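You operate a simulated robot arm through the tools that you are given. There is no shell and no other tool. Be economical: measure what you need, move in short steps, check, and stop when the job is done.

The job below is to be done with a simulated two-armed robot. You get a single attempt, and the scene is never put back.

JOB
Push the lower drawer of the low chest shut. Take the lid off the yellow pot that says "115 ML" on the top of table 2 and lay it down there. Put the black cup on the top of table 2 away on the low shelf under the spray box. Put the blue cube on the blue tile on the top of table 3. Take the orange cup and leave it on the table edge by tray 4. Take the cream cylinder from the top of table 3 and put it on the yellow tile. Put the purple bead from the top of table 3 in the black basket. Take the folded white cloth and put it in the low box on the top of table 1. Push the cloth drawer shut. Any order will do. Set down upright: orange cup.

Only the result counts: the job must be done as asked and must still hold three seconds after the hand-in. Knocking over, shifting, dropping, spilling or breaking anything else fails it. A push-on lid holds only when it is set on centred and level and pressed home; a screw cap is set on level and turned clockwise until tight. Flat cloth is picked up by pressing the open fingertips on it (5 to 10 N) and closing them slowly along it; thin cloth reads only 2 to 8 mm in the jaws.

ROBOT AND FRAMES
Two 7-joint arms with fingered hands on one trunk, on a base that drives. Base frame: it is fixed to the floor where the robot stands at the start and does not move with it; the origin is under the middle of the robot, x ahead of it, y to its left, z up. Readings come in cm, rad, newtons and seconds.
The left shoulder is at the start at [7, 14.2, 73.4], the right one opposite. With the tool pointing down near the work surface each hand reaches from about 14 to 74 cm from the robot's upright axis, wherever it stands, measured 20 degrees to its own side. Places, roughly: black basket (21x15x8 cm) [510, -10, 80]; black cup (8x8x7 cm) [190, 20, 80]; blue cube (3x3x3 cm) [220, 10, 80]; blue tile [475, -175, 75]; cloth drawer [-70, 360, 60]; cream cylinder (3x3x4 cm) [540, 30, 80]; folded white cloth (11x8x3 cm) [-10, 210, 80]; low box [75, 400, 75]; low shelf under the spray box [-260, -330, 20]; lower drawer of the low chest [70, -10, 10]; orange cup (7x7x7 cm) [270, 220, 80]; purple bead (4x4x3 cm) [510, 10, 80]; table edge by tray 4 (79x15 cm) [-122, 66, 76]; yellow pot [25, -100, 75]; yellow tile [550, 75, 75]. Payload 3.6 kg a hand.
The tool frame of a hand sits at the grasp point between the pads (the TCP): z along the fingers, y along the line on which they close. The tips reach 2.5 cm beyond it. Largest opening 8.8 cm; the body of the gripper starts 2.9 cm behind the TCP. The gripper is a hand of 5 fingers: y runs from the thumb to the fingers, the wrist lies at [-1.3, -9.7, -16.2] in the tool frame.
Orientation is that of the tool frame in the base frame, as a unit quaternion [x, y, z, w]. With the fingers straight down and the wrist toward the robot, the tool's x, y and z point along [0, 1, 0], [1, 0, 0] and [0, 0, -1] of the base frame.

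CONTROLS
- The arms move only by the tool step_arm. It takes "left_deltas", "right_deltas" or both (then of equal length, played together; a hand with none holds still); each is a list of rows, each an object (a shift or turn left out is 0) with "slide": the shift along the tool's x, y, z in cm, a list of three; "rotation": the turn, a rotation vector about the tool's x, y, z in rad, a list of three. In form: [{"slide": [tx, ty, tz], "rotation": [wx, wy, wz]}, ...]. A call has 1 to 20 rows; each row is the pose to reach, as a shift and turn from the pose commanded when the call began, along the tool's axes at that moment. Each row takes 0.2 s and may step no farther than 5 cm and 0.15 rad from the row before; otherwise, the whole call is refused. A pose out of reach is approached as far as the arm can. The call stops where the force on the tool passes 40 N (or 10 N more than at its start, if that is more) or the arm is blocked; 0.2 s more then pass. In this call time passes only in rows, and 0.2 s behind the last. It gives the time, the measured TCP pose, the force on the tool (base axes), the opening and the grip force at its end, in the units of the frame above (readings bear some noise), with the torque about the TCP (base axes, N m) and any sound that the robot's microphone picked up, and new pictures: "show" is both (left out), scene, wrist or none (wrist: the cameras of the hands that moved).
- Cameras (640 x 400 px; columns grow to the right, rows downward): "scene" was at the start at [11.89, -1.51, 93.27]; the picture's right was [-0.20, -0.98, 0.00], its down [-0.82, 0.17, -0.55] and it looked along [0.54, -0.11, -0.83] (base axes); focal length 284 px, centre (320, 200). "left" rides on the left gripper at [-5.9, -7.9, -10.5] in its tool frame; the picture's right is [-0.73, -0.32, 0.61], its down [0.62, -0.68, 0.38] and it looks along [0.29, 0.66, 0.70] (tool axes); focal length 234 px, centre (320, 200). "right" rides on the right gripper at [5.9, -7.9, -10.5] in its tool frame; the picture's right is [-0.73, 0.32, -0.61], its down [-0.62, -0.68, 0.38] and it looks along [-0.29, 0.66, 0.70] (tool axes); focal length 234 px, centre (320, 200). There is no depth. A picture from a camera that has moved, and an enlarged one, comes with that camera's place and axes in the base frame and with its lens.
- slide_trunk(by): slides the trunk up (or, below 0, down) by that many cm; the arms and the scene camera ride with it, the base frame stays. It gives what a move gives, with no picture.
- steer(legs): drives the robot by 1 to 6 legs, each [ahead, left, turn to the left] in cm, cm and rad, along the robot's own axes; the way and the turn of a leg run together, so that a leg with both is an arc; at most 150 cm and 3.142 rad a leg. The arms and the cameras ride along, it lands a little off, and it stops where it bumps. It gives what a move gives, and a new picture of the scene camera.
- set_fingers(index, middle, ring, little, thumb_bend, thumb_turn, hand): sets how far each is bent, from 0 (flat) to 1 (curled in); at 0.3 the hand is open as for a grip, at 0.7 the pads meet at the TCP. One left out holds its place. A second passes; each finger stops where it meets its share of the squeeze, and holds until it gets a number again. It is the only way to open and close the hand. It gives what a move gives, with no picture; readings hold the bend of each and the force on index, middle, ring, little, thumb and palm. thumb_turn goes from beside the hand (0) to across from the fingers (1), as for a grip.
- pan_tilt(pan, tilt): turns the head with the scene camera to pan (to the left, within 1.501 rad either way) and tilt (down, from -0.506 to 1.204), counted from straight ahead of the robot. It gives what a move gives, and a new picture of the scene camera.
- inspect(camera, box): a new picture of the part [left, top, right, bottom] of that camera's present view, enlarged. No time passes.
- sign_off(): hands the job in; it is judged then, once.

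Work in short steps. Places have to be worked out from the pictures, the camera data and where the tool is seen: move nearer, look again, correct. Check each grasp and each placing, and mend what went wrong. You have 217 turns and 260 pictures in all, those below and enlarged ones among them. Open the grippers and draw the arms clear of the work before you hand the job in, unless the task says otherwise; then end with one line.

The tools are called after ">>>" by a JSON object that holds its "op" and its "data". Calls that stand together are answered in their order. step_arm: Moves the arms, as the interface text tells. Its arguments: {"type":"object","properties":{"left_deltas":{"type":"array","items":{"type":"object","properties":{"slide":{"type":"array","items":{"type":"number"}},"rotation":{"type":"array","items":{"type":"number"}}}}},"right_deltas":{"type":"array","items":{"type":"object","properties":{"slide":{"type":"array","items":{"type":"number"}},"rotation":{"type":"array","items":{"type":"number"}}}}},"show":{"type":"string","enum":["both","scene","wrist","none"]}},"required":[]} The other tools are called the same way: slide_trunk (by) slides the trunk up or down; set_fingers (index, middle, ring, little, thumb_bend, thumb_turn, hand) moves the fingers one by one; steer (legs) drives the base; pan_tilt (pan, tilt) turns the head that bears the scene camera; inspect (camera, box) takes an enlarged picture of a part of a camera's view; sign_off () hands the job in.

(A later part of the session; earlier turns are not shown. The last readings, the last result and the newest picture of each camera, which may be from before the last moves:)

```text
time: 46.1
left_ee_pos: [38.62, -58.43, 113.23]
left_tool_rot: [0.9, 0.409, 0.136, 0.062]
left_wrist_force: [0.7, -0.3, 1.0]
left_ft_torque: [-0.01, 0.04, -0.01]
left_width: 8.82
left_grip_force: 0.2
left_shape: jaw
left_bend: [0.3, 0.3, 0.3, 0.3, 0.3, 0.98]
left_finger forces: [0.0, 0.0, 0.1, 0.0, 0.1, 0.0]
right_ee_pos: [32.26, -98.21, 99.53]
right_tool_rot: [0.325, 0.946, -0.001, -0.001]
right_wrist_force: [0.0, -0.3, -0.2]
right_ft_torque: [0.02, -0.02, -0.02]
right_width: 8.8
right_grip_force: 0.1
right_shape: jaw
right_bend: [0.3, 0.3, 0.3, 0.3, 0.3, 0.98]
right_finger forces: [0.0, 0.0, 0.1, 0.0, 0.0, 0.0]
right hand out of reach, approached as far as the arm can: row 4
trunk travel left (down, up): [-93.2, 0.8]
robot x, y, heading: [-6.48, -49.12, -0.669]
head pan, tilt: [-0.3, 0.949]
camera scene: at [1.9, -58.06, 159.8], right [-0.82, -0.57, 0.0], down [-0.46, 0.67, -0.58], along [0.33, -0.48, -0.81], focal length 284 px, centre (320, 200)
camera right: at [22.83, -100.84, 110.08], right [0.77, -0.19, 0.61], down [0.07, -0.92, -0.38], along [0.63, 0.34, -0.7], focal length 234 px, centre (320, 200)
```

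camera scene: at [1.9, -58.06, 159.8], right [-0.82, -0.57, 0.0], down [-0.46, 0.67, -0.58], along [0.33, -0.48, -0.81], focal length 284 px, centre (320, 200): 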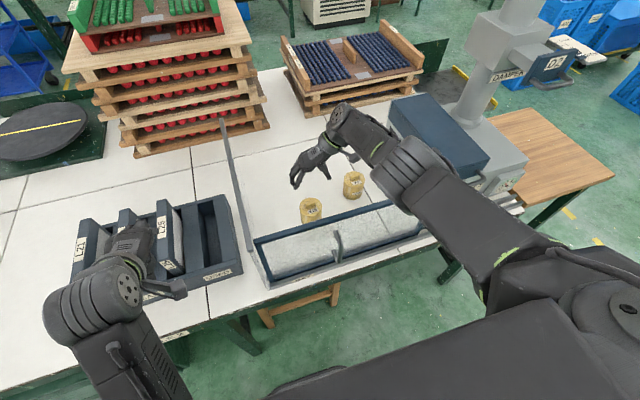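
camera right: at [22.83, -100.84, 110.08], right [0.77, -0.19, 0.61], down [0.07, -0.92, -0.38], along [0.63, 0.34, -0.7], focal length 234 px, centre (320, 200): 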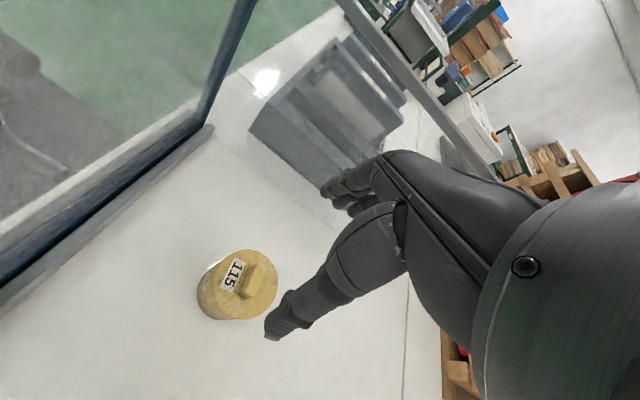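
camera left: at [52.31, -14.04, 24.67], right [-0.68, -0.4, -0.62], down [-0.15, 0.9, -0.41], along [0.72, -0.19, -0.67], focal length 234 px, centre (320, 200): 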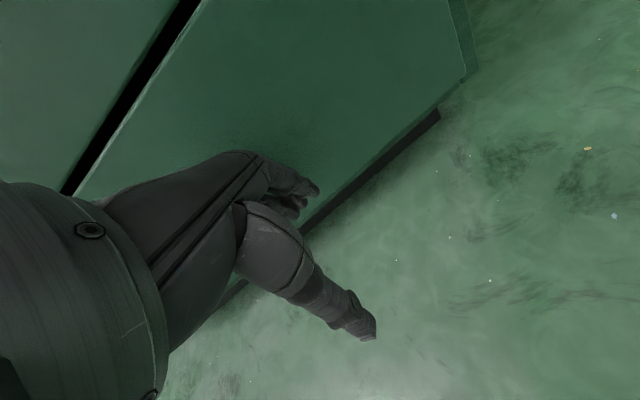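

The arm is nearly straight, so I drive 10 cm closer and then draw the hand back by the same amount above the lid.

>>> {"op": "steer", "data": {"legs": [[10, 0, 0]]}}

>>> {"op": "step_arm", "data": {"right_deltas": [{"slide": [3, 0, 0]}, {"slide": [6, 0, 0]}, {"slide": [10, 0, 0]}]}}

```text
time: 47.3
left_ee_pos: [46.19, -64.5, 113.52]
left_tool_rot: [0.899, 0.41, 0.137, 0.062]
left_wrist_force: [0.0, 0.4, -0.1]
left_ft_torque: [0.0, 0.02, -0.02]
left_width: 8.79
left_grip_force: 0.0
left_shape: jaw
left_bend: [0.3, 0.3, 0.3, 0.3, 0.3, 0.98]
left_finger forces: [0.0, 0.1, 0.1, 0.0, 0.1, 0.1]
right_ee_pos: [40.1, -104.27, 99.8]
right_tool_rot: [0.324, 0.946, -0.001, 0.002]
right_wrist_force: [0.3, -0.2, 0.5]
right_ft_torque: [-0.01, 0.0, -0.02]
right_width: 8.75
right_grip_force: 0.1
right_shape: jaw
right_bend: [0.3, 0.3, 0.3, 0.3, 0.3, 0.98]
right_finger forces: [0.1, 0.0, 0.1, 0.1, 0.0, 0.1]
trunk travel left (down, up): [-93.2, 0.8]
robot x, y, heading: [1.61, -55.11, -0.666]
head pan, tilt: [-0.3, 0.949]
camera scene: at [9.4, -64.05, 159.83], right [-0.82, -0.57, 0.0], down [-0.46, 0.67, -0.58], along [0.33, -0.48, -0.81], focal length 284 px, centre (320, 200)
```

scene: 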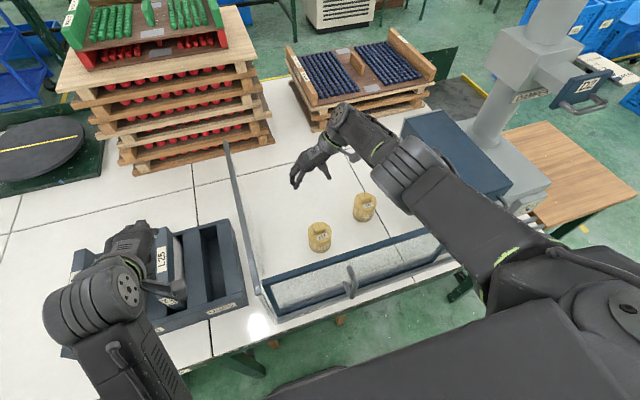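

```text
time: 48.1
left_ee_pos: [46.51, -64.68, 113.32]
left_tool_rot: [0.9, 0.41, 0.137, 0.061]
left_wrist_force: [-0.1, -0.2, -0.2]
left_ft_torque: [-0.02, -0.03, -0.03]
left_width: 8.8
left_grip_force: 0.1
left_shape: jaw
left_bend: [0.3, 0.3, 0.3, 0.3, 0.3, 0.98]
left_finger forces: [0.1, 0.1, 0.0, 0.1, 0.0, 0.0]
right_ee_pos: [32.31, -98.56, 99.52]
right_tool_rot: [0.325, 0.946, 0.0, -0.001]
right_wrist_force: [0.2, 0.0, 0.4]
right_ft_torque: [0.02, 0.02, -0.02]
right_width: 8.79
right_grip_force: 0.0
right_shape: jaw
right_bend: [0.3, 0.3, 0.3, 0.3, 0.3, 0.98]
right_finger forces: [0.1, 0.0, 0.0, 0.0, 0.0, 0.0]
trunk travel left (down, up): [-93.2, 0.8]
robot x, y, heading: [1.63, -54.94, -0.665]
head pan, tilt: [-0.3, 0.949]
camera scene: at [9.7, -64.35, 159.8], right [-0.82, -0.57, 0.0], down [-0.46, 0.67, -0.58], along [0.33, -0.48, -0.81], focal length 284 px, centre (320, 200)
camera right: at [22.86, -101.17, 109.92], right [0.77, -0.19, 0.61], down [0.07, -0.92, -0.38], along [0.63, 0.34, -0.7], focal length 234 px, centre (320, 200)
```

scene: 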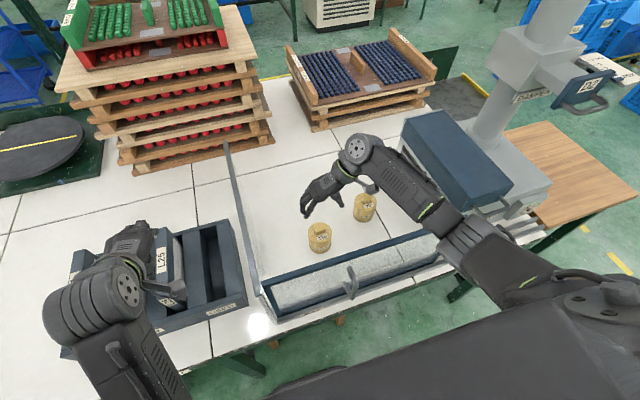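
right: 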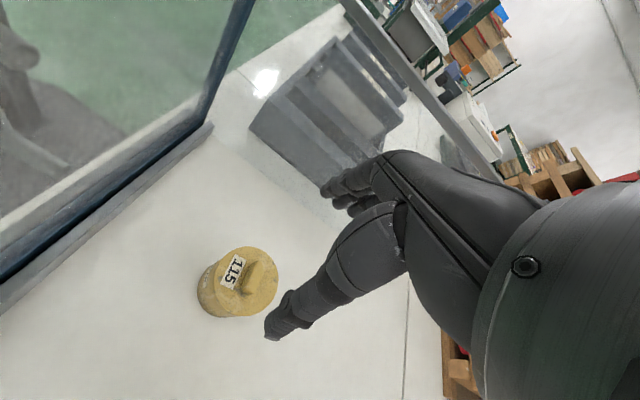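

I zoom in with the right wrist camera to fix the knob's centre and bearing.

>>> {"op": "inspect", "data": {"camera": "right", "box": [180, 225, 308, 305]}}

```text
5.00 times, centred on (244, 265) of right
camera zoom: at [22.86, -101.17, 109.92], right [0.77, -0.19, 0.61], down [0.07, -0.92, -0.38], along [0.63, 0.34, -0.7], focal length 1171 px, centre (700, -125)
```

zoom: 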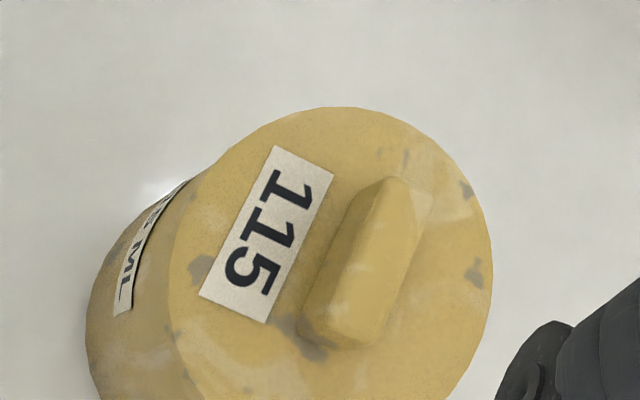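

Combining both cameras puts the knob at about (33.2,-98.9) with its top near z 86.5. I descend so the tips end just above the lid disc.

>>> {"op": "step_arm", "data": {"right_deltas": [{"slide": [-0.9, 0.2, 3]}, {"slide": [-0.9, 0.2, 6]}, {"slide": [-0.9, 0.2, 9]}, {"slide": [-0.9, 0.2, 10.5]}]}}

```text
time: 49.1
left_ee_pos: [46.53, -64.76, 113.32]
left_tool_rot: [0.9, 0.41, 0.138, 0.062]
left_wrist_force: [-0.1, -0.7, 1.0]
left_ft_torque: [0.03, 0.02, -0.01]
left_width: 8.81
left_grip_force: 0.0
left_shape: jaw
left_bend: [0.3, 0.3, 0.3, 0.3, 0.3, 0.98]
left_finger forces: [0.1, 0.0, 0.0, 0.1, 0.1, 0.0]
right_ee_pos: [33.31, -98.68, 89.1]
right_tool_rot: [0.324, 0.946, -0.001, 0.0]
right_wrist_force: [-0.4, 0.7, -1.1]
right_ft_torque: [0.01, 0.02, 0.0]
right_width: 8.77
right_grip_force: 0.1
right_shape: jaw
right_bend: [0.3, 0.3, 0.3, 0.3, 0.3, 0.98]
right_finger forces: [0.1, 0.0, 0.1, 0.0, 0.0, 0.0]
trunk travel left (down, up): [-93.2, 0.8]
robot x, y, heading: [1.44, -55.18, -0.665]
head pan, tilt: [-0.3, 0.949]
camera scene: at [9.74, -64.28, 159.8], right [-0.82, -0.57, 0.0], down [-0.46, 0.67, -0.58], along [0.33, -0.48, -0.81], focal length 284 px, centre (320, 200)
camera right: at [23.82, -101.34, 99.54], right [0.77, -0.19, 0.61], down [0.07, -0.92, -0.38], along [0.63, 0.34, -0.7], focal length 234 px, centre (320, 200)
```

scene: 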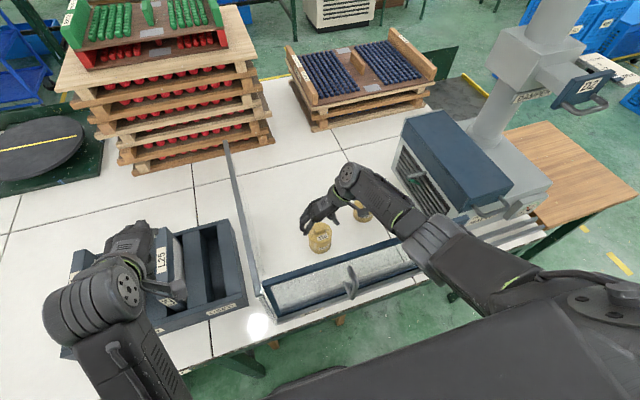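
right: 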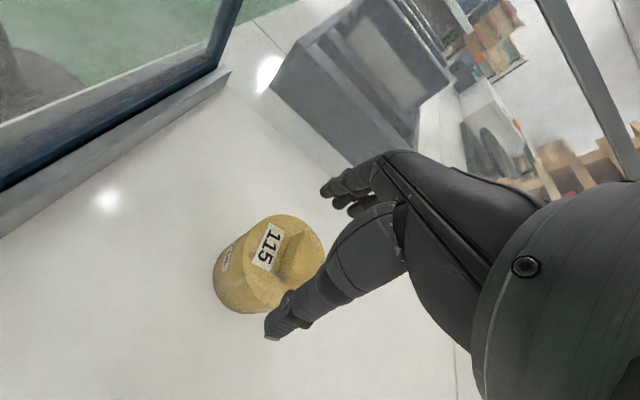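

A small correction: the knob is about 0.7 cm on the thumb side. I shift and lower a bit more.

>>> {"op": "step_arm", "data": {"right_deltas": [{"slide": [0, -0.7, 0.5]}, {"slide": [0, -0.7, 1.2]}, {"slide": [0, -0.7, 1.7]}], "show": "wrist"}}

```text
time: 49.9
left_ee_pos: [46.5, -64.62, 113.36]
left_tool_rot: [0.9, 0.41, 0.137, 0.062]
left_wrist_force: [1.3, -0.2, -0.5]
left_ft_torque: [-0.01, -0.01, 0.01]
left_width: 8.82
left_grip_force: 0.1
left_shape: jaw
left_bend: [0.3, 0.3, 0.3, 0.3, 0.3, 0.98]
left_finger forces: [0.0, 0.1, 0.0, 0.0, 0.0, 0.0]
right_ee_pos: [32.56, -99.35, 87.4]
right_tool_rot: [0.325, 0.946, 0.0, -0.001]
right_wrist_force: [0.1, -0.7, -0.5]
right_ft_torque: [-0.04, 0.02, -0.02]
right_width: 8.78
right_grip_force: 0.1
right_shape: jaw
right_bend: [0.3, 0.3, 0.3, 0.3, 0.3, 0.98]
right_finger forces: [0.0, 0.0, 0.0, 0.1, 0.0, 0.0]
trunk travel left (down, up): [-93.2, 0.8]
robot x, y, heading: [1.86, -55.45, -0.668]
head pan, tilt: [-0.3, 0.949]
camera right: at [23.1, -101.89, 97.92], right [0.77, -0.19, 0.61], down [0.07, -0.92, -0.38], along [0.63, 0.34, -0.7], focal length 234 px, centre (320, 200)
```

right: 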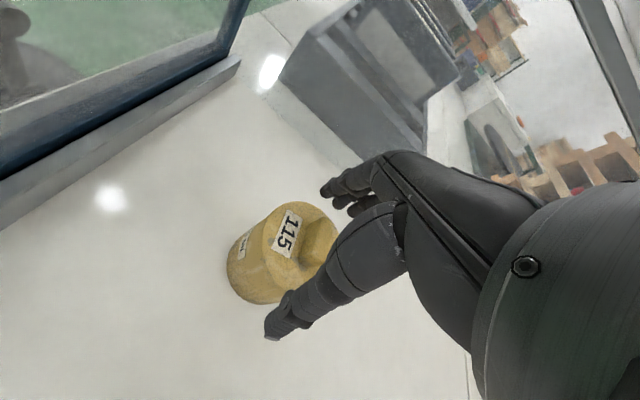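

The knob now lines up with the TCP. I zoom in to check the fingertip height against the lid.

>>> {"op": "inspect", "data": {"camera": "right", "box": [210, 160, 370, 320]}}

>>> {"op": "inspect", "data": {"camera": "scene", "box": [270, 150, 400, 270]}}

```text
2.50 times, centred on (290, 240) of right
camera zoom: at [23.1, -101.89, 97.92], right [0.77, -0.19, 0.61], down [0.07, -0.92, -0.38], along [0.63, 0.34, -0.7], focal length 585 px, centre (395, 100)
```

zoom: 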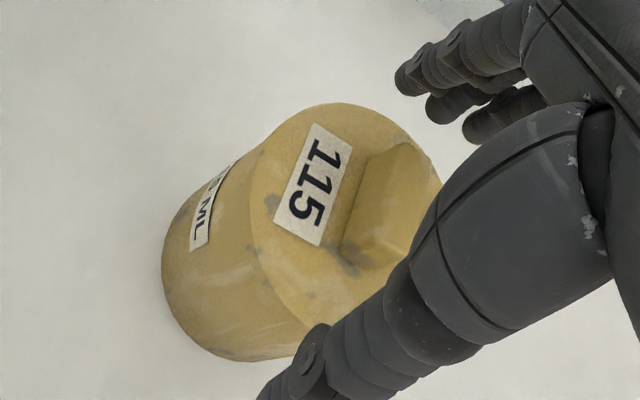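

```text
3.33 times, centred on (335, 210) of scene
camera zoom: at [9.66, -64.28, 159.8], right [-0.82, -0.57, 0.0], down [-0.46, 0.67, -0.58], along [0.33, -0.48, -0.81], focal length 946 px, centre (270, 167)
```

zoom: 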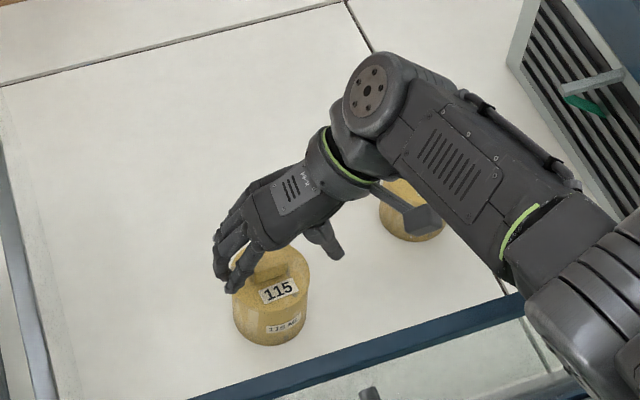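

I part-close the fingers above the lid, so I can feel for the lid disc inside its rim.

>>> {"op": "step_arm", "data": {"right_deltas": [{"slide": [0, 0.3, -1.6]}], "show": "none"}}

>>> {"op": "set_fingers", "data": {"hand": "right", "index": 0.45, "middle": 0.45, "ring": 0.45, "little": 0.45, "thumb_bend": 0.45, "thumb_turn": 1}}

>>> {"op": "inspect", "data": {"camera": "right", "box": [210, 160, 370, 320]}}

```text
time: 50.3
left_ee_pos: [46.41, -64.75, 113.39]
left_tool_rot: [0.899, 0.41, 0.137, 0.061]
left_wrist_force: [0.8, -0.6, 0.8]
left_ft_torque: [0.0, -0.03, 0.01]
left_width: 8.79
left_grip_force: 0.1
left_shape: jaw
left_bend: [0.3, 0.3, 0.3, 0.3, 0.3, 0.98]
left_finger forces: [0.0, 0.0, 0.0, 0.0, 0.1, 0.0]
right_ee_pos: [32.68, -99.02, 89.22]
right_tool_rot: [0.325, 0.946, 0.0, 0.001]
right_wrist_force: [-0.1, -0.3, 1.0]
right_ft_torque: [0.02, 0.0, 0.02]
right_width: 8.8
right_grip_force: 0.1
right_shape: jaw
right_bend: [0.3, 0.3, 0.3, 0.3, 0.3, 0.98]
right_finger forces: [0.0, 0.0, 0.0, 0.0, 0.0, 0.1]
trunk travel left (down, up): [-93.2, 0.8]
robot x, y, heading: [1.63, -55.24, -0.667]
head pan, tilt: [-0.3, 0.949]
```

```text
time: 51.3
left_ee_pos: [46.44, -64.61, 113.36]
left_tool_rot: [0.9, 0.41, 0.138, 0.061]
left_wrist_force: [-1.3, -0.4, -0.5]
left_ft_torque: [-0.01, 0.01, -0.03]
left_width: 8.77
left_grip_force: 0.0
left_shape: jaw
left_bend: [0.3, 0.3, 0.3, 0.3, 0.3, 0.98]
left_finger forces: [0.0, 0.1, 0.1, 0.1, 0.0, 0.1]
right_ee_pos: [32.67, -98.88, 89.07]
right_tool_rot: [0.324, 0.946, 0.0, 0.0]
right_wrist_force: [-0.8, -0.3, -0.9]
right_ft_torque: [-0.02, -0.02, 0.03]
right_width: 5.28
right_grip_force: 0.2
right_shape: fingers
right_bend: [0.45, 0.45, 0.45, 0.45, 0.45, 0.99]
right_finger forces: [0.0, 0.0, 0.0, 0.1, 0.0, 0.0]
trunk travel left (down, up): [-93.2, 0.8]
robot x, y, heading: [1.73, -54.88, -0.665]
head pan, tilt: [-0.3, 0.949]
```

```text
2.50 times, centred on (290, 240) of right
camera zoom: at [23.27, -101.57, 99.54], right [0.77, -0.19, 0.61], down [0.07, -0.92, -0.38], along [0.63, 0.34, -0.7], focal length 585 px, centre (395, 100)
```

zoom: 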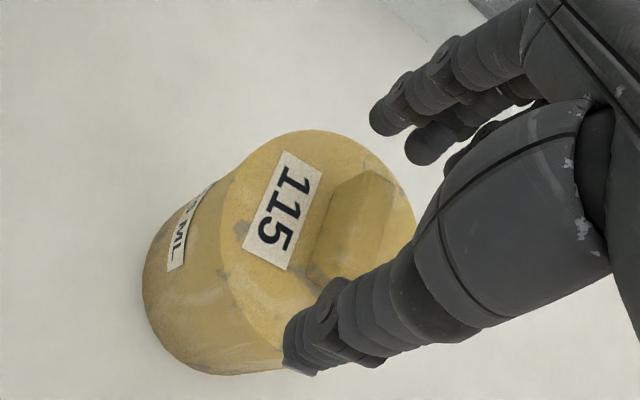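

Fingers are 5.3 cm apart. I lower slowly to feel for the lid.

>>> {"op": "step_arm", "data": {"right_deltas": [{"slide": [0, 0, 0.5]}, {"slide": [0, 0, 1.0]}, {"slide": [0, 0, 1.4]}, {"slide": [0, 0, 1.7]}, {"slide": [0, 0, 2.0]}, {"slide": [0, 0, 2.3]}], "show": "wrist"}}

```text
time: 52.7
left_ee_pos: [46.51, -64.46, 113.42]
left_tool_rot: [0.9, 0.41, 0.137, 0.062]
left_wrist_force: [0.2, 0.6, 0.5]
left_ft_torque: [0.0, 0.01, -0.01]
left_width: 8.8
left_grip_force: 0.0
left_shape: jaw
left_bend: [0.3, 0.3, 0.3, 0.3, 0.3, 0.98]
left_finger forces: [0.0, 0.1, 0.0, 0.0, 0.0, 0.1]
right_ee_pos: [32.89, -98.94, 86.88]
right_tool_rot: [0.325, 0.946, 0.0, 0.001]
right_wrist_force: [0.5, -0.2, 2.0]
right_ft_torque: [0.03, -0.07, 0.0]
right_width: 5.31
right_grip_force: 0.7
right_shape: fingers
right_bend: [0.45, 0.45, 0.45, 0.45, 0.45, 0.99]
right_finger forces: [0.0, 2.0, 0.1, 0.1, 0.0, 0.1]
trunk travel left (down, up): [-93.2, 0.8]
robot x, y, heading: [1.55, -55.07, -0.663]
head pan, tilt: [-0.3, 0.949]
camera right: at [23.45, -101.56, 97.26], right [0.77, -0.19, 0.61], down [0.07, -0.92, -0.38], along [0.63, 0.34, -0.7], focal length 234 px, centre (320, 200)
```

right: 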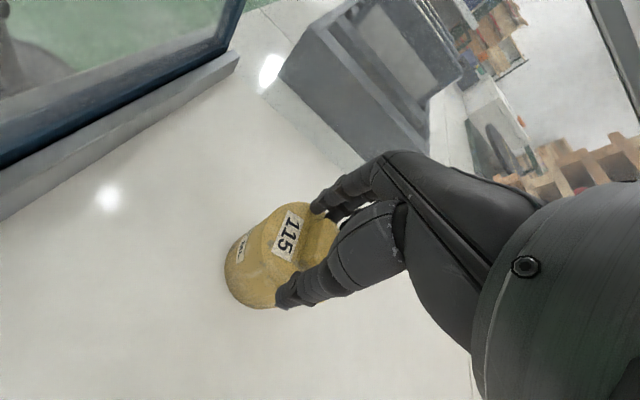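

Light contact of 2 N on the middle finger: the tips are at the lid disc. I lift 0.2 cm and close on the knob.

>>> {"op": "step_arm", "data": {"right_deltas": [{"slide": [0, 0, -0.2]}], "show": "none"}}

>>> {"op": "set_fingers", "data": {"hand": "right", "index": 0.75, "middle": 0.75, "ring": 0.75, "little": 0.75, "thumb_bend": 0.75}}

>>> {"op": "inspect", "data": {"camera": "right", "box": [210, 160, 370, 320]}}

```text
time: 53.1
left_ee_pos: [46.47, -64.79, 113.28]
left_tool_rot: [0.9, 0.41, 0.137, 0.062]
left_wrist_force: [0.4, 0.6, 0.2]
left_ft_torque: [0.0, -0.01, -0.03]
left_width: 8.79
left_grip_force: 0.0
left_shape: jaw
left_bend: [0.3, 0.3, 0.3, 0.3, 0.3, 0.98]
left_finger forces: [0.0, 0.1, 0.1, 0.0, 0.0, 0.1]
right_ee_pos: [32.87, -98.88, 86.8]
right_tool_rot: [0.325, 0.946, -0.001, 0.0]
right_wrist_force: [-0.3, 0.5, 0.9]
right_ft_torque: [0.03, 0.01, 0.01]
right_width: 5.32
right_grip_force: 0.0
right_shape: fingers
right_bend: [0.45, 0.45, 0.45, 0.45, 0.45, 0.99]
right_finger forces: [0.0, 0.1, 0.1, 0.0, 0.0, 0.0]
trunk travel left (down, up): [-93.2, 0.8]
robot x, y, heading: [1.45, -55.17, -0.663]
head pan, tilt: [-0.3, 0.949]
```

```text
time: 54.1
left_ee_pos: [46.5, -64.63, 113.35]
left_tool_rot: [0.9, 0.41, 0.137, 0.061]
left_wrist_force: [0.0, -0.8, 0.2]
left_ft_torque: [0.0, 0.02, 0.01]
left_width: 8.79
left_grip_force: 0.1
left_shape: jaw
left_bend: [0.3, 0.3, 0.3, 0.3, 0.3, 0.98]
left_finger forces: [0.1, 0.1, 0.0, 0.0, 0.0, 0.1]
right_ee_pos: [32.73, -98.91, 86.98]
right_tool_rot: [0.325, 0.946, -0.001, 0.0]
right_wrist_force: [-0.3, 0.7, -1.1]
right_ft_torque: [0.03, 0.0, 0.01]
right_width: 0.0
right_grip_force: 1.2
right_shape: fingers
right_bend: [0.74, 0.74, 0.75, 0.75, 0.71, 1.0]
right_finger forces: [0.0, 1.0, 0.6, 0.1, 0.0, 0.0]
trunk travel left (down, up): [-93.2, 0.8]
robot x, y, heading: [1.76, -55.18, -0.669]
head pan, tilt: [-0.3, 0.949]
```

```text
2.50 times, centred on (290, 240) of right
camera zoom: at [23.4, -101.5, 97.42], right [0.77, -0.19, 0.61], down [0.07, -0.92, -0.38], along [0.63, 0.34, -0.7], focal length 585 px, centre (395, 100)
```

zoom: 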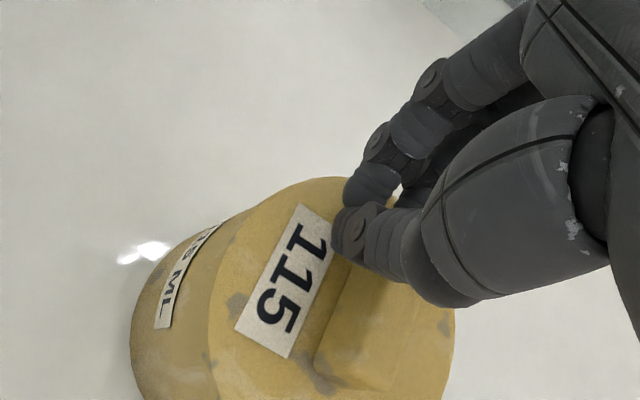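

The tips rode over the knob, and the pot seems to have slid a little. I lift, reopen, and look again.

>>> {"op": "step_arm", "data": {"right_deltas": [{"slide": [0, 0, -1.5]}, {"slide": [0, 0, -3]}], "show": "none"}}

>>> {"op": "set_fingers", "data": {"hand": "right", "index": 0.45, "middle": 0.45, "ring": 0.45, "little": 0.45, "thumb_bend": 0.45}}

>>> {"op": "inspect", "data": {"camera": "right", "box": [160, 160, 400, 360]}}

>>> {"op": "inspect", "data": {"camera": "scene", "box": [270, 150, 400, 270]}}

```text
time: 54.7
left_ee_pos: [46.38, -64.56, 113.32]
left_tool_rot: [0.899, 0.411, 0.137, 0.061]
left_wrist_force: [0.4, -0.4, 0.2]
left_ft_torque: [-0.01, -0.01, -0.03]
left_width: 8.79
left_grip_force: 0.2
left_shape: jaw
left_bend: [0.3, 0.3, 0.3, 0.3, 0.3, 0.98]
left_finger forces: [0.0, 0.0, 0.0, 0.0, 0.1, 0.0]
right_ee_pos: [32.64, -99.01, 89.99]
right_tool_rot: [0.325, 0.946, 0.0, -0.001]
right_wrist_force: [-0.1, -0.9, 0.4]
right_ft_torque: [-0.03, -0.01, -0.03]
right_width: 0.0
right_grip_force: 0.0
right_shape: fingers
right_bend: [0.74, 0.75, 0.75, 0.75, 0.71, 1.0]
right_finger forces: [0.0, 0.0, 0.0, 0.1, 0.0, 0.0]
trunk travel left (down, up): [-93.2, 0.8]
robot x, y, heading: [1.05, -55.12, -0.668]
head pan, tilt: [-0.3, 0.949]
```

```text
time: 55.7
left_ee_pos: [46.52, -64.59, 113.34]
left_tool_rot: [0.9, 0.409, 0.137, 0.062]
left_wrist_force: [-0.2, 0.1, -0.5]
left_ft_torque: [0.0, 0.02, 0.0]
left_width: 8.81
left_grip_force: 0.1
left_shape: jaw
left_bend: [0.3, 0.3, 0.3, 0.3, 0.3, 0.98]
left_finger forces: [0.0, 0.0, 0.0, 0.0, 0.0, 0.0]
right_ee_pos: [32.63, -98.9, 90.04]
right_tool_rot: [0.325, 0.946, -0.001, 0.0]
right_wrist_force: [-0.1, 0.0, 0.4]
right_ft_torque: [0.0, 0.02, 0.0]
right_width: 5.23
right_grip_force: 0.0
right_shape: fingers
right_bend: [0.45, 0.45, 0.45, 0.45, 0.45, 0.99]
right_finger forces: [0.1, 0.0, 0.0, 0.0, 0.1, 0.1]
trunk travel left (down, up): [-93.2, 0.8]
robot x, y, heading: [1.68, -55.26, -0.661]
head pan, tilt: [-0.3, 0.949]
```

```text
2.00 times, centred on (280, 260) of right
camera zoom: at [23.23, -101.52, 100.42], right [0.77, -0.19, 0.61], down [0.07, -0.92, -0.38], along [0.63, 0.34, -0.7], focal length 468 px, centre (400, 80)
```

zoom: 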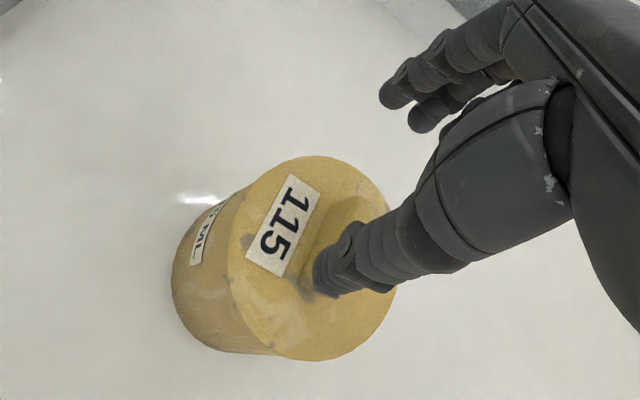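

```text
3.33 times, centred on (335, 210) of scene
camera zoom: at [9.66, -64.29, 159.8], right [-0.82, -0.57, 0.0], down [-0.46, 0.67, -0.58], along [0.33, -0.48, -0.81], focal length 946 px, centre (270, 167)
```

zoom: 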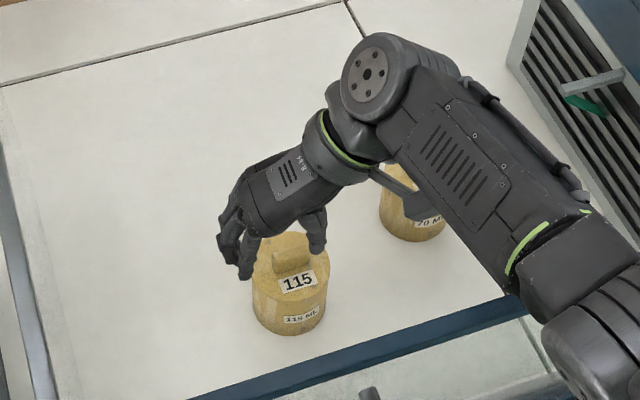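

The pot slid about 2 cm and stands fine. I recentre on the knob, narrow the fingers to just over the knob's length, and lower until contact so the tips sit lower beside it.

>>> {"op": "step_arm", "data": {"right_deltas": [{"slide": [-0.6, -1.8, 0]}, {"slide": [-0.6, -1.8, 1]}], "show": "none"}}

>>> {"op": "set_fingers", "data": {"hand": "right", "index": 0.5, "middle": 0.5, "ring": 0.5, "little": 0.5, "thumb_bend": 0.5}}

>>> {"op": "inspect", "data": {"camera": "right", "box": [210, 160, 370, 320]}}

>>> {"op": "inspect", "data": {"camera": "scene", "box": [270, 150, 400, 270]}}

```text
time: 56.3
left_ee_pos: [46.47, -64.61, 113.31]
left_tool_rot: [0.9, 0.41, 0.137, 0.061]
left_wrist_force: [-0.3, 1.1, -0.1]
left_ft_torque: [0.03, 0.01, -0.02]
left_width: 8.8
left_grip_force: 0.0
left_shape: jaw
left_bend: [0.3, 0.3, 0.3, 0.3, 0.3, 0.98]
left_finger forces: [0.0, 0.1, 0.0, 0.1, 0.0, 0.0]
right_ee_pos: [32.21, -100.72, 89.04]
right_tool_rot: [0.324, 0.946, -0.001, 0.001]
right_wrist_force: [0.4, 0.1, -0.4]
right_ft_torque: [-0.01, 0.02, -0.01]
right_width: 5.21
right_grip_force: 0.1
right_shape: fingers
right_bend: [0.45, 0.45, 0.45, 0.45, 0.45, 0.99]
right_finger forces: [0.0, 0.0, 0.0, 0.0, 0.0, 0.0]
trunk travel left (down, up): [-93.2, 0.8]
robot x, y, heading: [1.45, -55.25, -0.669]
head pan, tilt: [-0.3, 0.949]
```

```text
time: 57.3
left_ee_pos: [46.53, -64.68, 113.33]
left_tool_rot: [0.9, 0.41, 0.137, 0.062]
left_wrist_force: [0.2, 0.2, -0.4]
left_ft_torque: [-0.03, -0.01, -0.01]
left_width: 8.78
left_grip_force: 0.0
left_shape: jaw
left_bend: [0.3, 0.3, 0.3, 0.3, 0.3, 0.98]
left_finger forces: [0.1, 0.1, 0.0, 0.0, 0.0, 0.1]
right_ee_pos: [32.14, -100.65, 89.07]
right_tool_rot: [0.325, 0.946, 0.0, 0.0]
right_wrist_force: [0.1, 0.2, 0.3]
right_ft_torque: [0.0, 0.0, 0.02]
right_width: 4.2
right_grip_force: 0.1
right_shape: fingers
right_bend: [0.5, 0.5, 0.5, 0.5, 0.5, 1.0]
right_finger forces: [0.1, 0.0, 0.0, 0.0, 0.1, 0.1]
trunk travel left (down, up): [-93.2, 0.8]
robot x, y, heading: [1.72, -55.12, -0.667]
head pan, tilt: [-0.3, 0.949]
```

```text
2.50 times, centred on (290, 240) of right
camera zoom: at [22.77, -103.28, 99.45], right [0.77, -0.19, 0.61], down [0.07, -0.92, -0.38], along [0.63, 0.34, -0.7], focal length 585 px, centre (395, 100)
```

zoom: 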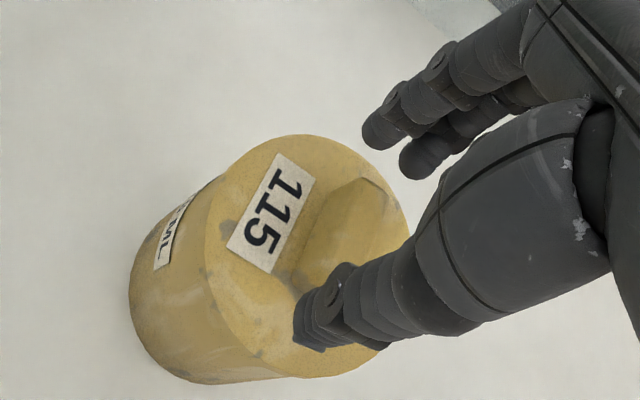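

```text
3.33 times, centred on (335, 210) of scene
camera zoom: at [9.66, -64.3, 159.8], right [-0.82, -0.57, 0.0], down [-0.46, 0.67, -0.58], along [0.33, -0.48, -0.81], focal length 946 px, centre (270, 167)
```

zoom: 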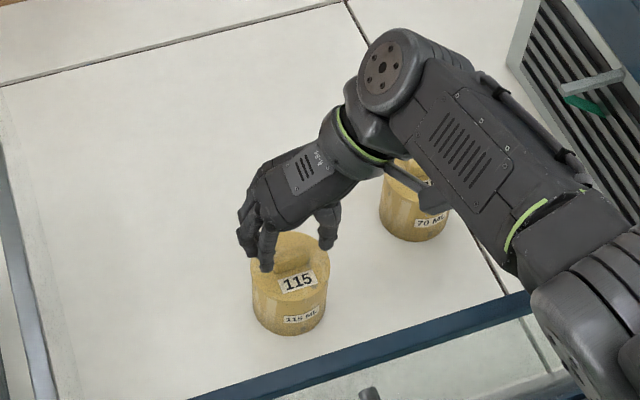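

Aligned in both views. I lower to contact.

>>> {"op": "step_arm", "data": {"right_deltas": [{"slide": [0, 0, 1.0]}, {"slide": [0, 0, 1.6]}, {"slide": [0, 0, 2.0]}, {"slide": [0, 0, 2.4]}, {"slide": [0, 0, 2.7]}, {"slide": [0, 0, 3.0]}], "show": "none"}}

>>> {"op": "inspect", "data": {"camera": "right", "box": [210, 160, 370, 320]}}

```text
time: 58.6
left_ee_pos: [46.41, -64.36, 113.41]
left_tool_rot: [0.9, 0.41, 0.137, 0.063]
left_wrist_force: [0.4, 1.0, -0.3]
left_ft_torque: [-0.02, 0.02, -0.01]
left_width: 8.77
left_grip_force: 0.1
left_shape: jaw
left_bend: [0.3, 0.3, 0.3, 0.3, 0.3, 0.98]
left_finger forces: [0.1, 0.0, 0.0, 0.0, 0.0, 0.0]
right_ee_pos: [32.43, -100.75, 86.64]
right_tool_rot: [0.326, 0.945, 0.003, 0.006]
right_wrist_force: [-7.0, 4.5, 29.7]
right_ft_torque: [0.56, -0.04, 0.19]
right_width: 4.17
right_grip_force: 14.3
right_shape: fingers
right_bend: [0.5, 0.49, 0.5, 0.5, 0.5, 0.99]
right_finger forces: [12.3, 11.6, 0.0, 0.0, 5.1, 0.0]
trunk travel left (down, up): [-93.2, 0.8]
robot x, y, heading: [1.79, -54.9, -0.663]
head pan, tilt: [-0.3, 0.949]
stopped in row 6 (right hand): the force on the tool passed its limit at 45 N (the readings are from after the stop); the commanded pose is now the measured one
```

```text
2.50 times, centred on (290, 240) of right
camera zoom: at [22.89, -103.28, 97.0], right [0.76, -0.19, 0.62], down [0.08, -0.92, -0.38], along [0.64, 0.34, -0.69], focal length 585 px, centre (395, 100)
```

zoom: 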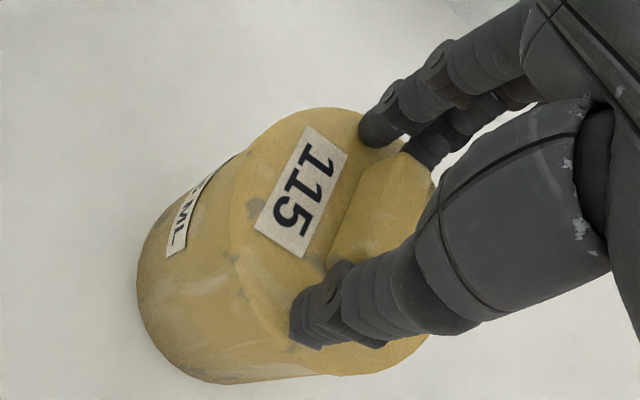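

The tips press on the disc at both ends of the knob. I ease off slightly and close in a small step.

>>> {"op": "step_arm", "data": {"right_deltas": [{"slide": [0, 0, -0.1]}], "show": "none"}}

>>> {"op": "set_fingers", "data": {"hand": "right", "index": 0.58, "middle": 0.58, "ring": 0.5, "little": 0.5, "thumb_bend": 0.58}}

>>> {"op": "inspect", "data": {"camera": "right", "box": [210, 160, 370, 320]}}

```text
time: 59.0
left_ee_pos: [46.33, -64.31, 113.52]
left_tool_rot: [0.899, 0.41, 0.138, 0.062]
left_wrist_force: [-1.1, -0.1, -0.4]
left_ft_torque: [-0.04, 0.02, 0.0]
left_width: 8.8
left_grip_force: 0.0
left_shape: jaw
left_bend: [0.3, 0.3, 0.3, 0.3, 0.3, 0.98]
left_finger forces: [0.0, 0.0, 0.0, 0.0, 0.0, 0.0]
right_ee_pos: [32.44, -100.63, 86.73]
right_tool_rot: [0.325, 0.946, 0.0, 0.007]
right_wrist_force: [-2.9, 3.3, 23.4]
right_ft_torque: [0.59, -0.33, 0.09]
right_width: 4.23
right_grip_force: 11.8
right_shape: fingers
right_bend: [0.5, 0.49, 0.5, 0.5, 0.5, 1.0]
right_finger forces: [9.6, 13.2, 0.0, 0.0, 0.8, 0.0]
trunk travel left (down, up): [-93.2, 0.8]
robot x, y, heading: [1.44, -55.24, -0.664]
head pan, tilt: [-0.3, 0.949]
```

```text
time: 60.0
left_ee_pos: [46.32, -64.26, 113.38]
left_tool_rot: [0.9, 0.409, 0.137, 0.063]
left_wrist_force: [-0.4, 0.0, -0.7]
left_ft_torque: [-0.01, -0.01, -0.02]
left_width: 8.81
left_grip_force: 0.0
left_shape: jaw
left_bend: [0.3, 0.3, 0.3, 0.3, 0.3, 0.98]
left_finger forces: [0.0, 0.1, 0.0, 0.0, 0.0, 0.1]
right_ee_pos: [32.46, -100.54, 86.79]
right_tool_rot: [0.326, 0.945, 0.0, 0.005]
right_wrist_force: [3.6, 7.7, 27.1]
right_ft_torque: [0.73, -0.58, 0.09]
right_width: 3.46
right_grip_force: 14.4
right_shape: fingers
right_bend: [0.52, 0.5, 0.5, 0.5, 0.55, 1.0]
right_finger forces: [7.4, 19.9, 0.0, 0.1, 1.3, 0.0]
trunk travel left (down, up): [-93.2, 0.8]
robot x, y, heading: [1.16, -55.16, -0.668]
head pan, tilt: [-0.3, 0.949]
```

```text
2.50 times, centred on (290, 240) of right
camera zoom: at [22.89, -103.13, 97.07], right [0.76, -0.19, 0.62], down [0.08, -0.92, -0.38], along [0.64, 0.34, -0.69], focal length 585 px, centre (395, 100)
```

zoom: 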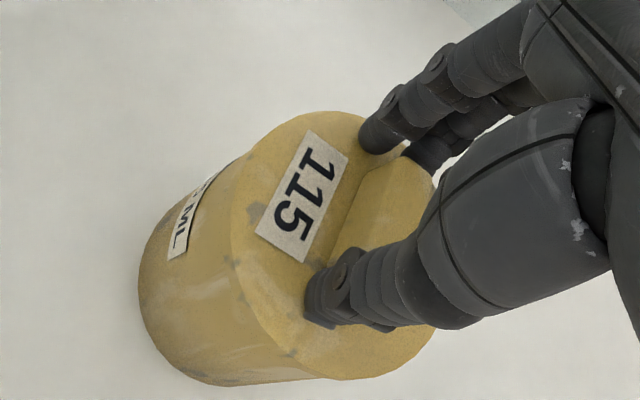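

It's nearly gripping; width 3.5 cm matches the knob. I ease up 0.25 cm and squeeze fully.

>>> {"op": "step_arm", "data": {"right_deltas": [{"slide": [0, 0, -0.25]}], "show": "none"}}

>>> {"op": "set_fingers", "data": {"hand": "right", "index": 0.7, "middle": 0.7, "thumb_bend": 0.7}}

>>> {"op": "inspect", "data": {"camera": "right", "box": [210, 160, 370, 320]}}

```text
time: 60.5
left_ee_pos: [46.51, -64.53, 113.34]
left_tool_rot: [0.899, 0.41, 0.137, 0.062]
left_wrist_force: [-0.2, -0.2, 0.0]
left_ft_torque: [0.0, -0.03, 0.01]
left_width: 8.82
left_grip_force: 0.0
left_shape: jaw
left_bend: [0.3, 0.3, 0.3, 0.3, 0.3, 0.98]
left_finger forces: [0.1, 0.0, 0.0, 0.0, 0.1, 0.0]
right_ee_pos: [32.25, -100.63, 86.83]
right_tool_rot: [0.325, 0.946, 0.001, 0.003]
right_wrist_force: [3.2, 6.2, 16.2]
right_ft_torque: [0.41, -0.47, 0.09]
right_width: 2.94
right_grip_force: 9.6
right_shape: fingers
right_bend: [0.56, 0.5, 0.5, 0.5, 0.56, 1.0]
right_finger forces: [0.8, 16.6, 0.1, 0.0, 0.5, 0.0]
trunk travel left (down, up): [-93.2, 0.8]
robot x, y, heading: [1.96, -55.3, -0.666]
head pan, tilt: [-0.3, 0.949]
```

```text
time: 61.5
left_ee_pos: [46.31, -64.42, 113.37]
left_tool_rot: [0.899, 0.41, 0.138, 0.062]
left_wrist_force: [-0.4, -0.5, -0.1]
left_ft_torque: [0.0, -0.01, 0.01]
left_width: 8.79
left_grip_force: 0.0
left_shape: jaw
left_bend: [0.3, 0.3, 0.3, 0.3, 0.3, 0.98]
left_finger forces: [0.0, 0.1, 0.0, 0.0, 0.0, 0.1]
right_ee_pos: [32.28, -100.59, 86.91]
right_tool_rot: [0.326, 0.946, 0.0, 0.005]
right_wrist_force: [-2.4, 4.2, 12.6]
right_ft_torque: [0.35, -0.29, 0.13]
right_width: 1.73
right_grip_force: 13.3
right_shape: fingers
right_bend: [0.65, 0.51, 0.5, 0.5, 0.6, 1.0]
right_finger forces: [4.1, 14.6, 0.0, 0.0, 7.2, 0.1]
trunk travel left (down, up): [-93.2, 0.8]
robot x, y, heading: [1.69, -55.43, -0.666]
head pan, tilt: [-0.3, 0.949]
```

```text
2.50 times, centred on (290, 240) of right
camera zoom: at [22.79, -103.23, 97.18], right [0.77, -0.19, 0.61], down [0.08, -0.92, -0.38], along [0.64, 0.34, -0.69], focal length 585 px, centre (395, 100)
```

zoom: 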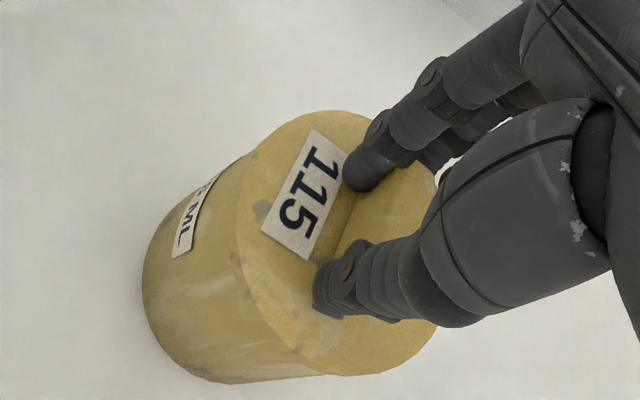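

The middle finger and thumb hold the knob's ends, with the index along its side. I lift gently and check the force.

>>> {"op": "step_arm", "data": {"right_deltas": [{"slide": [0, 0, -0.5]}, {"slide": [0, 0, -1.0]}, {"slide": [0, 0, -1.5]}], "show": "wrist"}}

```text
time: 62.2
left_ee_pos: [46.53, -64.64, 113.26]
left_tool_rot: [0.9, 0.41, 0.137, 0.061]
left_wrist_force: [-0.2, 0.9, -0.6]
left_ft_torque: [0.03, 0.0, -0.02]
left_width: 8.79
left_grip_force: 0.1
left_shape: jaw
left_bend: [0.3, 0.3, 0.3, 0.3, 0.3, 0.98]
left_finger forces: [0.1, 0.0, 0.0, 0.0, 0.0, 0.0]
right_ee_pos: [32.46, -100.91, 88.16]
right_tool_rot: [0.326, 0.945, 0.001, 0.004]
right_wrist_force: [0.3, -0.1, -3.7]
right_ft_torque: [0.01, -0.03, 0.01]
right_width: 1.15
right_grip_force: 5.8
right_shape: fingers
right_bend: [0.67, 0.54, 0.5, 0.5, 0.62, 1.0]
right_finger forces: [1.7, 4.1, 0.0, 0.0, 5.2, 0.0]
trunk travel left (down, up): [-93.2, 0.8]
robot x, y, heading: [1.36, -55.21, -0.669]
head pan, tilt: [-0.3, 0.949]
camera right: at [22.98, -103.52, 98.59], right [0.77, -0.19, 0.61], down [0.07, -0.92, -0.38], along [0.64, 0.34, -0.69], focal length 234 px, centre (320, 200)
```

right: 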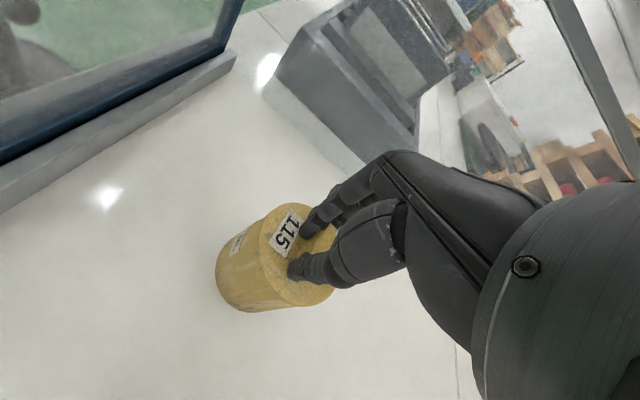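

Something is held, with 3.7 N downward. I check whether the lid or the whole pot is lifting.

>>> {"op": "inspect", "data": {"camera": "right", "box": [190, 170, 370, 330]}}

>>> {"op": "inspect", "data": {"camera": "scene", "box": [290, 190, 380, 260]}}

```text
2.50 times, centred on (280, 250) of right
camera zoom: at [22.98, -103.52, 98.59], right [0.77, -0.19, 0.61], down [0.07, -0.92, -0.38], along [0.64, 0.34, -0.69], focal length 585 px, centre (420, 75)
```

zoom: 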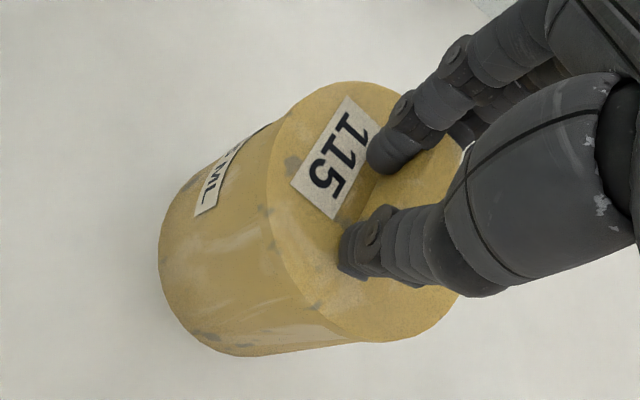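

```text
5.71 times, centred on (335, 225) of scene
camera zoom: at [9.66, -64.28, 159.79], right [-0.82, -0.57, 0.0], down [-0.46, 0.67, -0.58], along [0.33, -0.48, -0.81], focal length 1621 px, centre (234, 57)
```

zoom: 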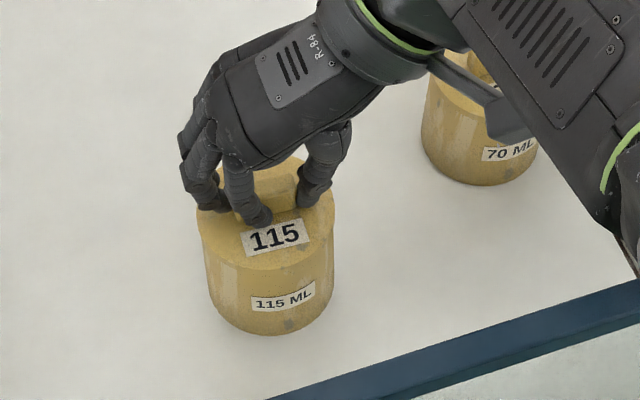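

It is hard to tell, so I lift another 2 cm and compare.

>>> {"op": "step_arm", "data": {"right_deltas": [{"slide": [0, 0, -0.7]}, {"slide": [0, 0, -1.4]}, {"slide": [0, 0, -2.0]}], "show": "none"}}

>>> {"op": "inspect", "data": {"camera": "right", "box": [190, 170, 370, 330]}}

>>> {"op": "inspect", "data": {"camera": "scene", "box": [290, 190, 380, 260]}}

```text
time: 63.0
left_ee_pos: [46.57, -64.66, 113.33]
left_tool_rot: [0.9, 0.41, 0.137, 0.061]
left_wrist_force: [0.6, 0.2, 0.5]
left_ft_torque: [0.0, -0.01, -0.01]
left_width: 8.8
left_grip_force: 0.1
left_shape: jaw
left_bend: [0.3, 0.3, 0.3, 0.3, 0.3, 0.98]
left_finger forces: [0.0, 0.0, 0.1, 0.0, 0.0, 0.0]
right_ee_pos: [32.53, -100.86, 90.1]
right_tool_rot: [0.326, 0.946, 0.001, 0.004]
right_wrist_force: [-0.6, -0.1, -3.8]
right_ft_torque: [0.0, 0.01, -0.04]
right_width: 1.14
right_grip_force: 4.9
right_shape: fingers
right_bend: [0.67, 0.54, 0.5, 0.5, 0.62, 1.0]
right_finger forces: [1.6, 4.1, 0.1, 0.0, 5.1, 0.1]
trunk travel left (down, up): [-93.2, 0.8]
robot x, y, heading: [1.47, -55.24, -0.661]
head pan, tilt: [-0.3, 0.949]
```

```text
2.50 times, centred on (280, 250) of right
camera zoom: at [23.02, -103.54, 100.48], right [0.77, -0.19, 0.61], down [0.07, -0.92, -0.38], along [0.64, 0.34, -0.69], focal length 585 px, centre (420, 75)
```

zoom: 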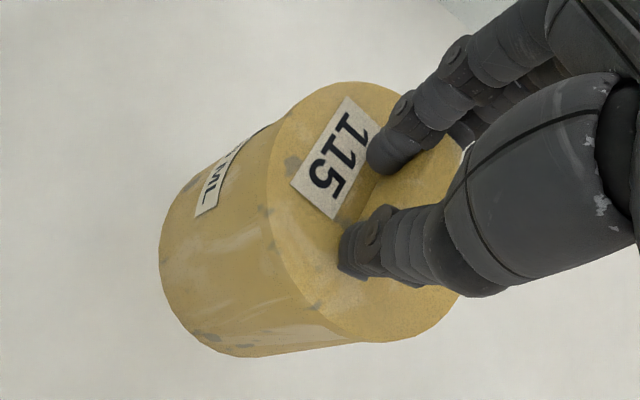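

```text
5.71 times, centred on (335, 225) of scene
camera zoom: at [9.72, -64.38, 159.79], right [-0.82, -0.57, 0.0], down [-0.46, 0.67, -0.58], along [0.33, -0.48, -0.81], focal length 1621 px, centre (234, 57)
```

zoom: 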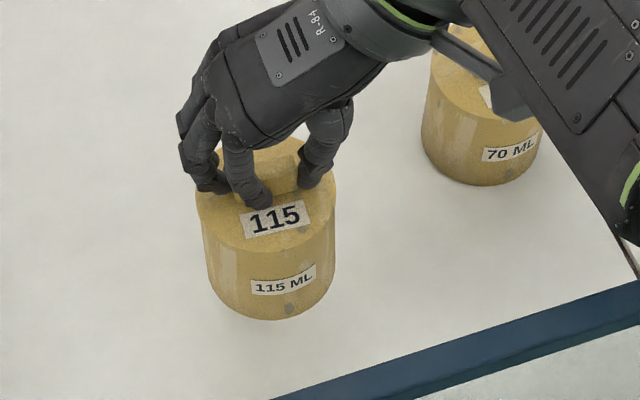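

The whole pot came up: the lid is a tight push-on fit, so I need the second hand on the body. I tighten the grip and check the force.

>>> {"op": "set_fingers", "data": {"hand": "right", "index": 0.9, "middle": 0.9, "ring": 0.9, "little": 0.5, "thumb_bend": 0.9}}

>>> {"op": "inspect", "data": {"camera": "scene", "box": [290, 190, 380, 260]}}

```text
time: 64.0
left_ee_pos: [46.52, -64.61, 113.29]
left_tool_rot: [0.9, 0.411, 0.136, 0.061]
left_wrist_force: [0.3, 0.4, -0.6]
left_ft_torque: [-0.01, -0.01, 0.02]
left_width: 8.77
left_grip_force: 0.0
left_shape: jaw
left_bend: [0.3, 0.3, 0.3, 0.3, 0.3, 0.98]
left_finger forces: [0.1, 0.0, 0.0, 0.0, 0.1, 0.0]
right_ee_pos: [32.59, -100.86, 90.0]
right_tool_rot: [0.326, 0.945, 0.001, 0.004]
right_wrist_force: [0.2, 0.0, -3.7]
right_ft_torque: [0.0, -0.02, 0.05]
right_width: 0.77
right_grip_force: 13.3
right_shape: fingers
right_bend: [0.88, 0.52, 0.9, 0.5, 0.76, 0.99]
right_finger forces: [0.0, 12.4, 0.0, 0.0, 14.2, 0.0]
trunk travel left (down, up): [-93.2, 0.8]
robot x, y, heading: [1.72, -54.95, -0.66]
head pan, tilt: [-0.3, 0.949]
```

```text
5.71 times, centred on (335, 225) of scene
camera zoom: at [9.7, -64.35, 159.79], right [-0.82, -0.57, 0.0], down [-0.46, 0.67, -0.58], along [0.33, -0.48, -0.81], focal length 1621 px, centre (234, 57)
```

zoom: 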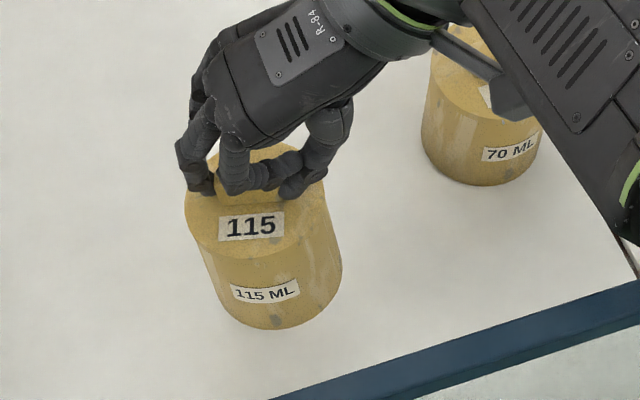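

The middle finger and thumb now hold at about 13 N. I lift the pot well above the glass and nearer, for a two-handed pull in the air.

>>> {"op": "step_arm", "data": {"right_deltas": [{"slide": [0, 0, -4]}, {"slide": [0, 0, -8]}, {"slide": [0, 0, -12]}, {"slide": [0, 0, -16]}, {"slide": [0, 1, -20]}, {"slide": [2, 2, -24]}, {"slide": [4, 3, -26]}, {"slide": [6, 4, -28]}], "show": "scene"}}

```text
time: 65.8
left_ee_pos: [46.54, -64.7, 113.3]
left_tool_rot: [0.9, 0.41, 0.137, 0.061]
left_wrist_force: [0.1, -0.8, 0.2]
left_ft_torque: [0.02, 0.02, -0.03]
left_width: 8.8
left_grip_force: 0.2
left_shape: jaw
left_bend: [0.3, 0.3, 0.3, 0.3, 0.3, 0.98]
left_finger forces: [0.1, 0.0, 0.1, 0.1, 0.0, 0.0]
right_ee_pos: [29.95, -93.98, 118.05]
right_tool_rot: [0.326, 0.945, 0.002, 0.003]
right_wrist_force: [0.5, -0.8, -4.4]
right_ft_torque: [-0.03, 0.0, 0.0]
right_width: 1.03
right_grip_force: 13.4
right_shape: fingers
right_bend: [0.89, 0.52, 0.9, 0.5, 0.77, 0.98]
right_finger forces: [0.0, 12.7, 0.1, 0.0, 14.5, 0.0]
trunk travel left (down, up): [-93.2, 0.8]
robot x, y, heading: [1.47, -55.28, -0.67]
head pan, tilt: [-0.3, 0.949]
camera scene: at [9.7, -64.28, 159.79], right [-0.82, -0.57, 0.0], down [-0.46, 0.67, -0.58], along [0.33, -0.48, -0.81], focal length 284 px, centre (320, 200)
```

scene: 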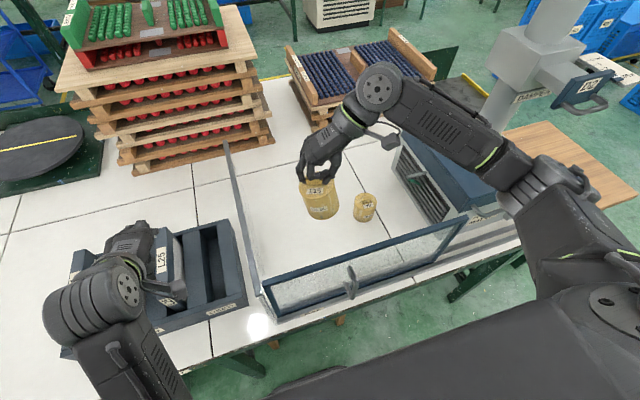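

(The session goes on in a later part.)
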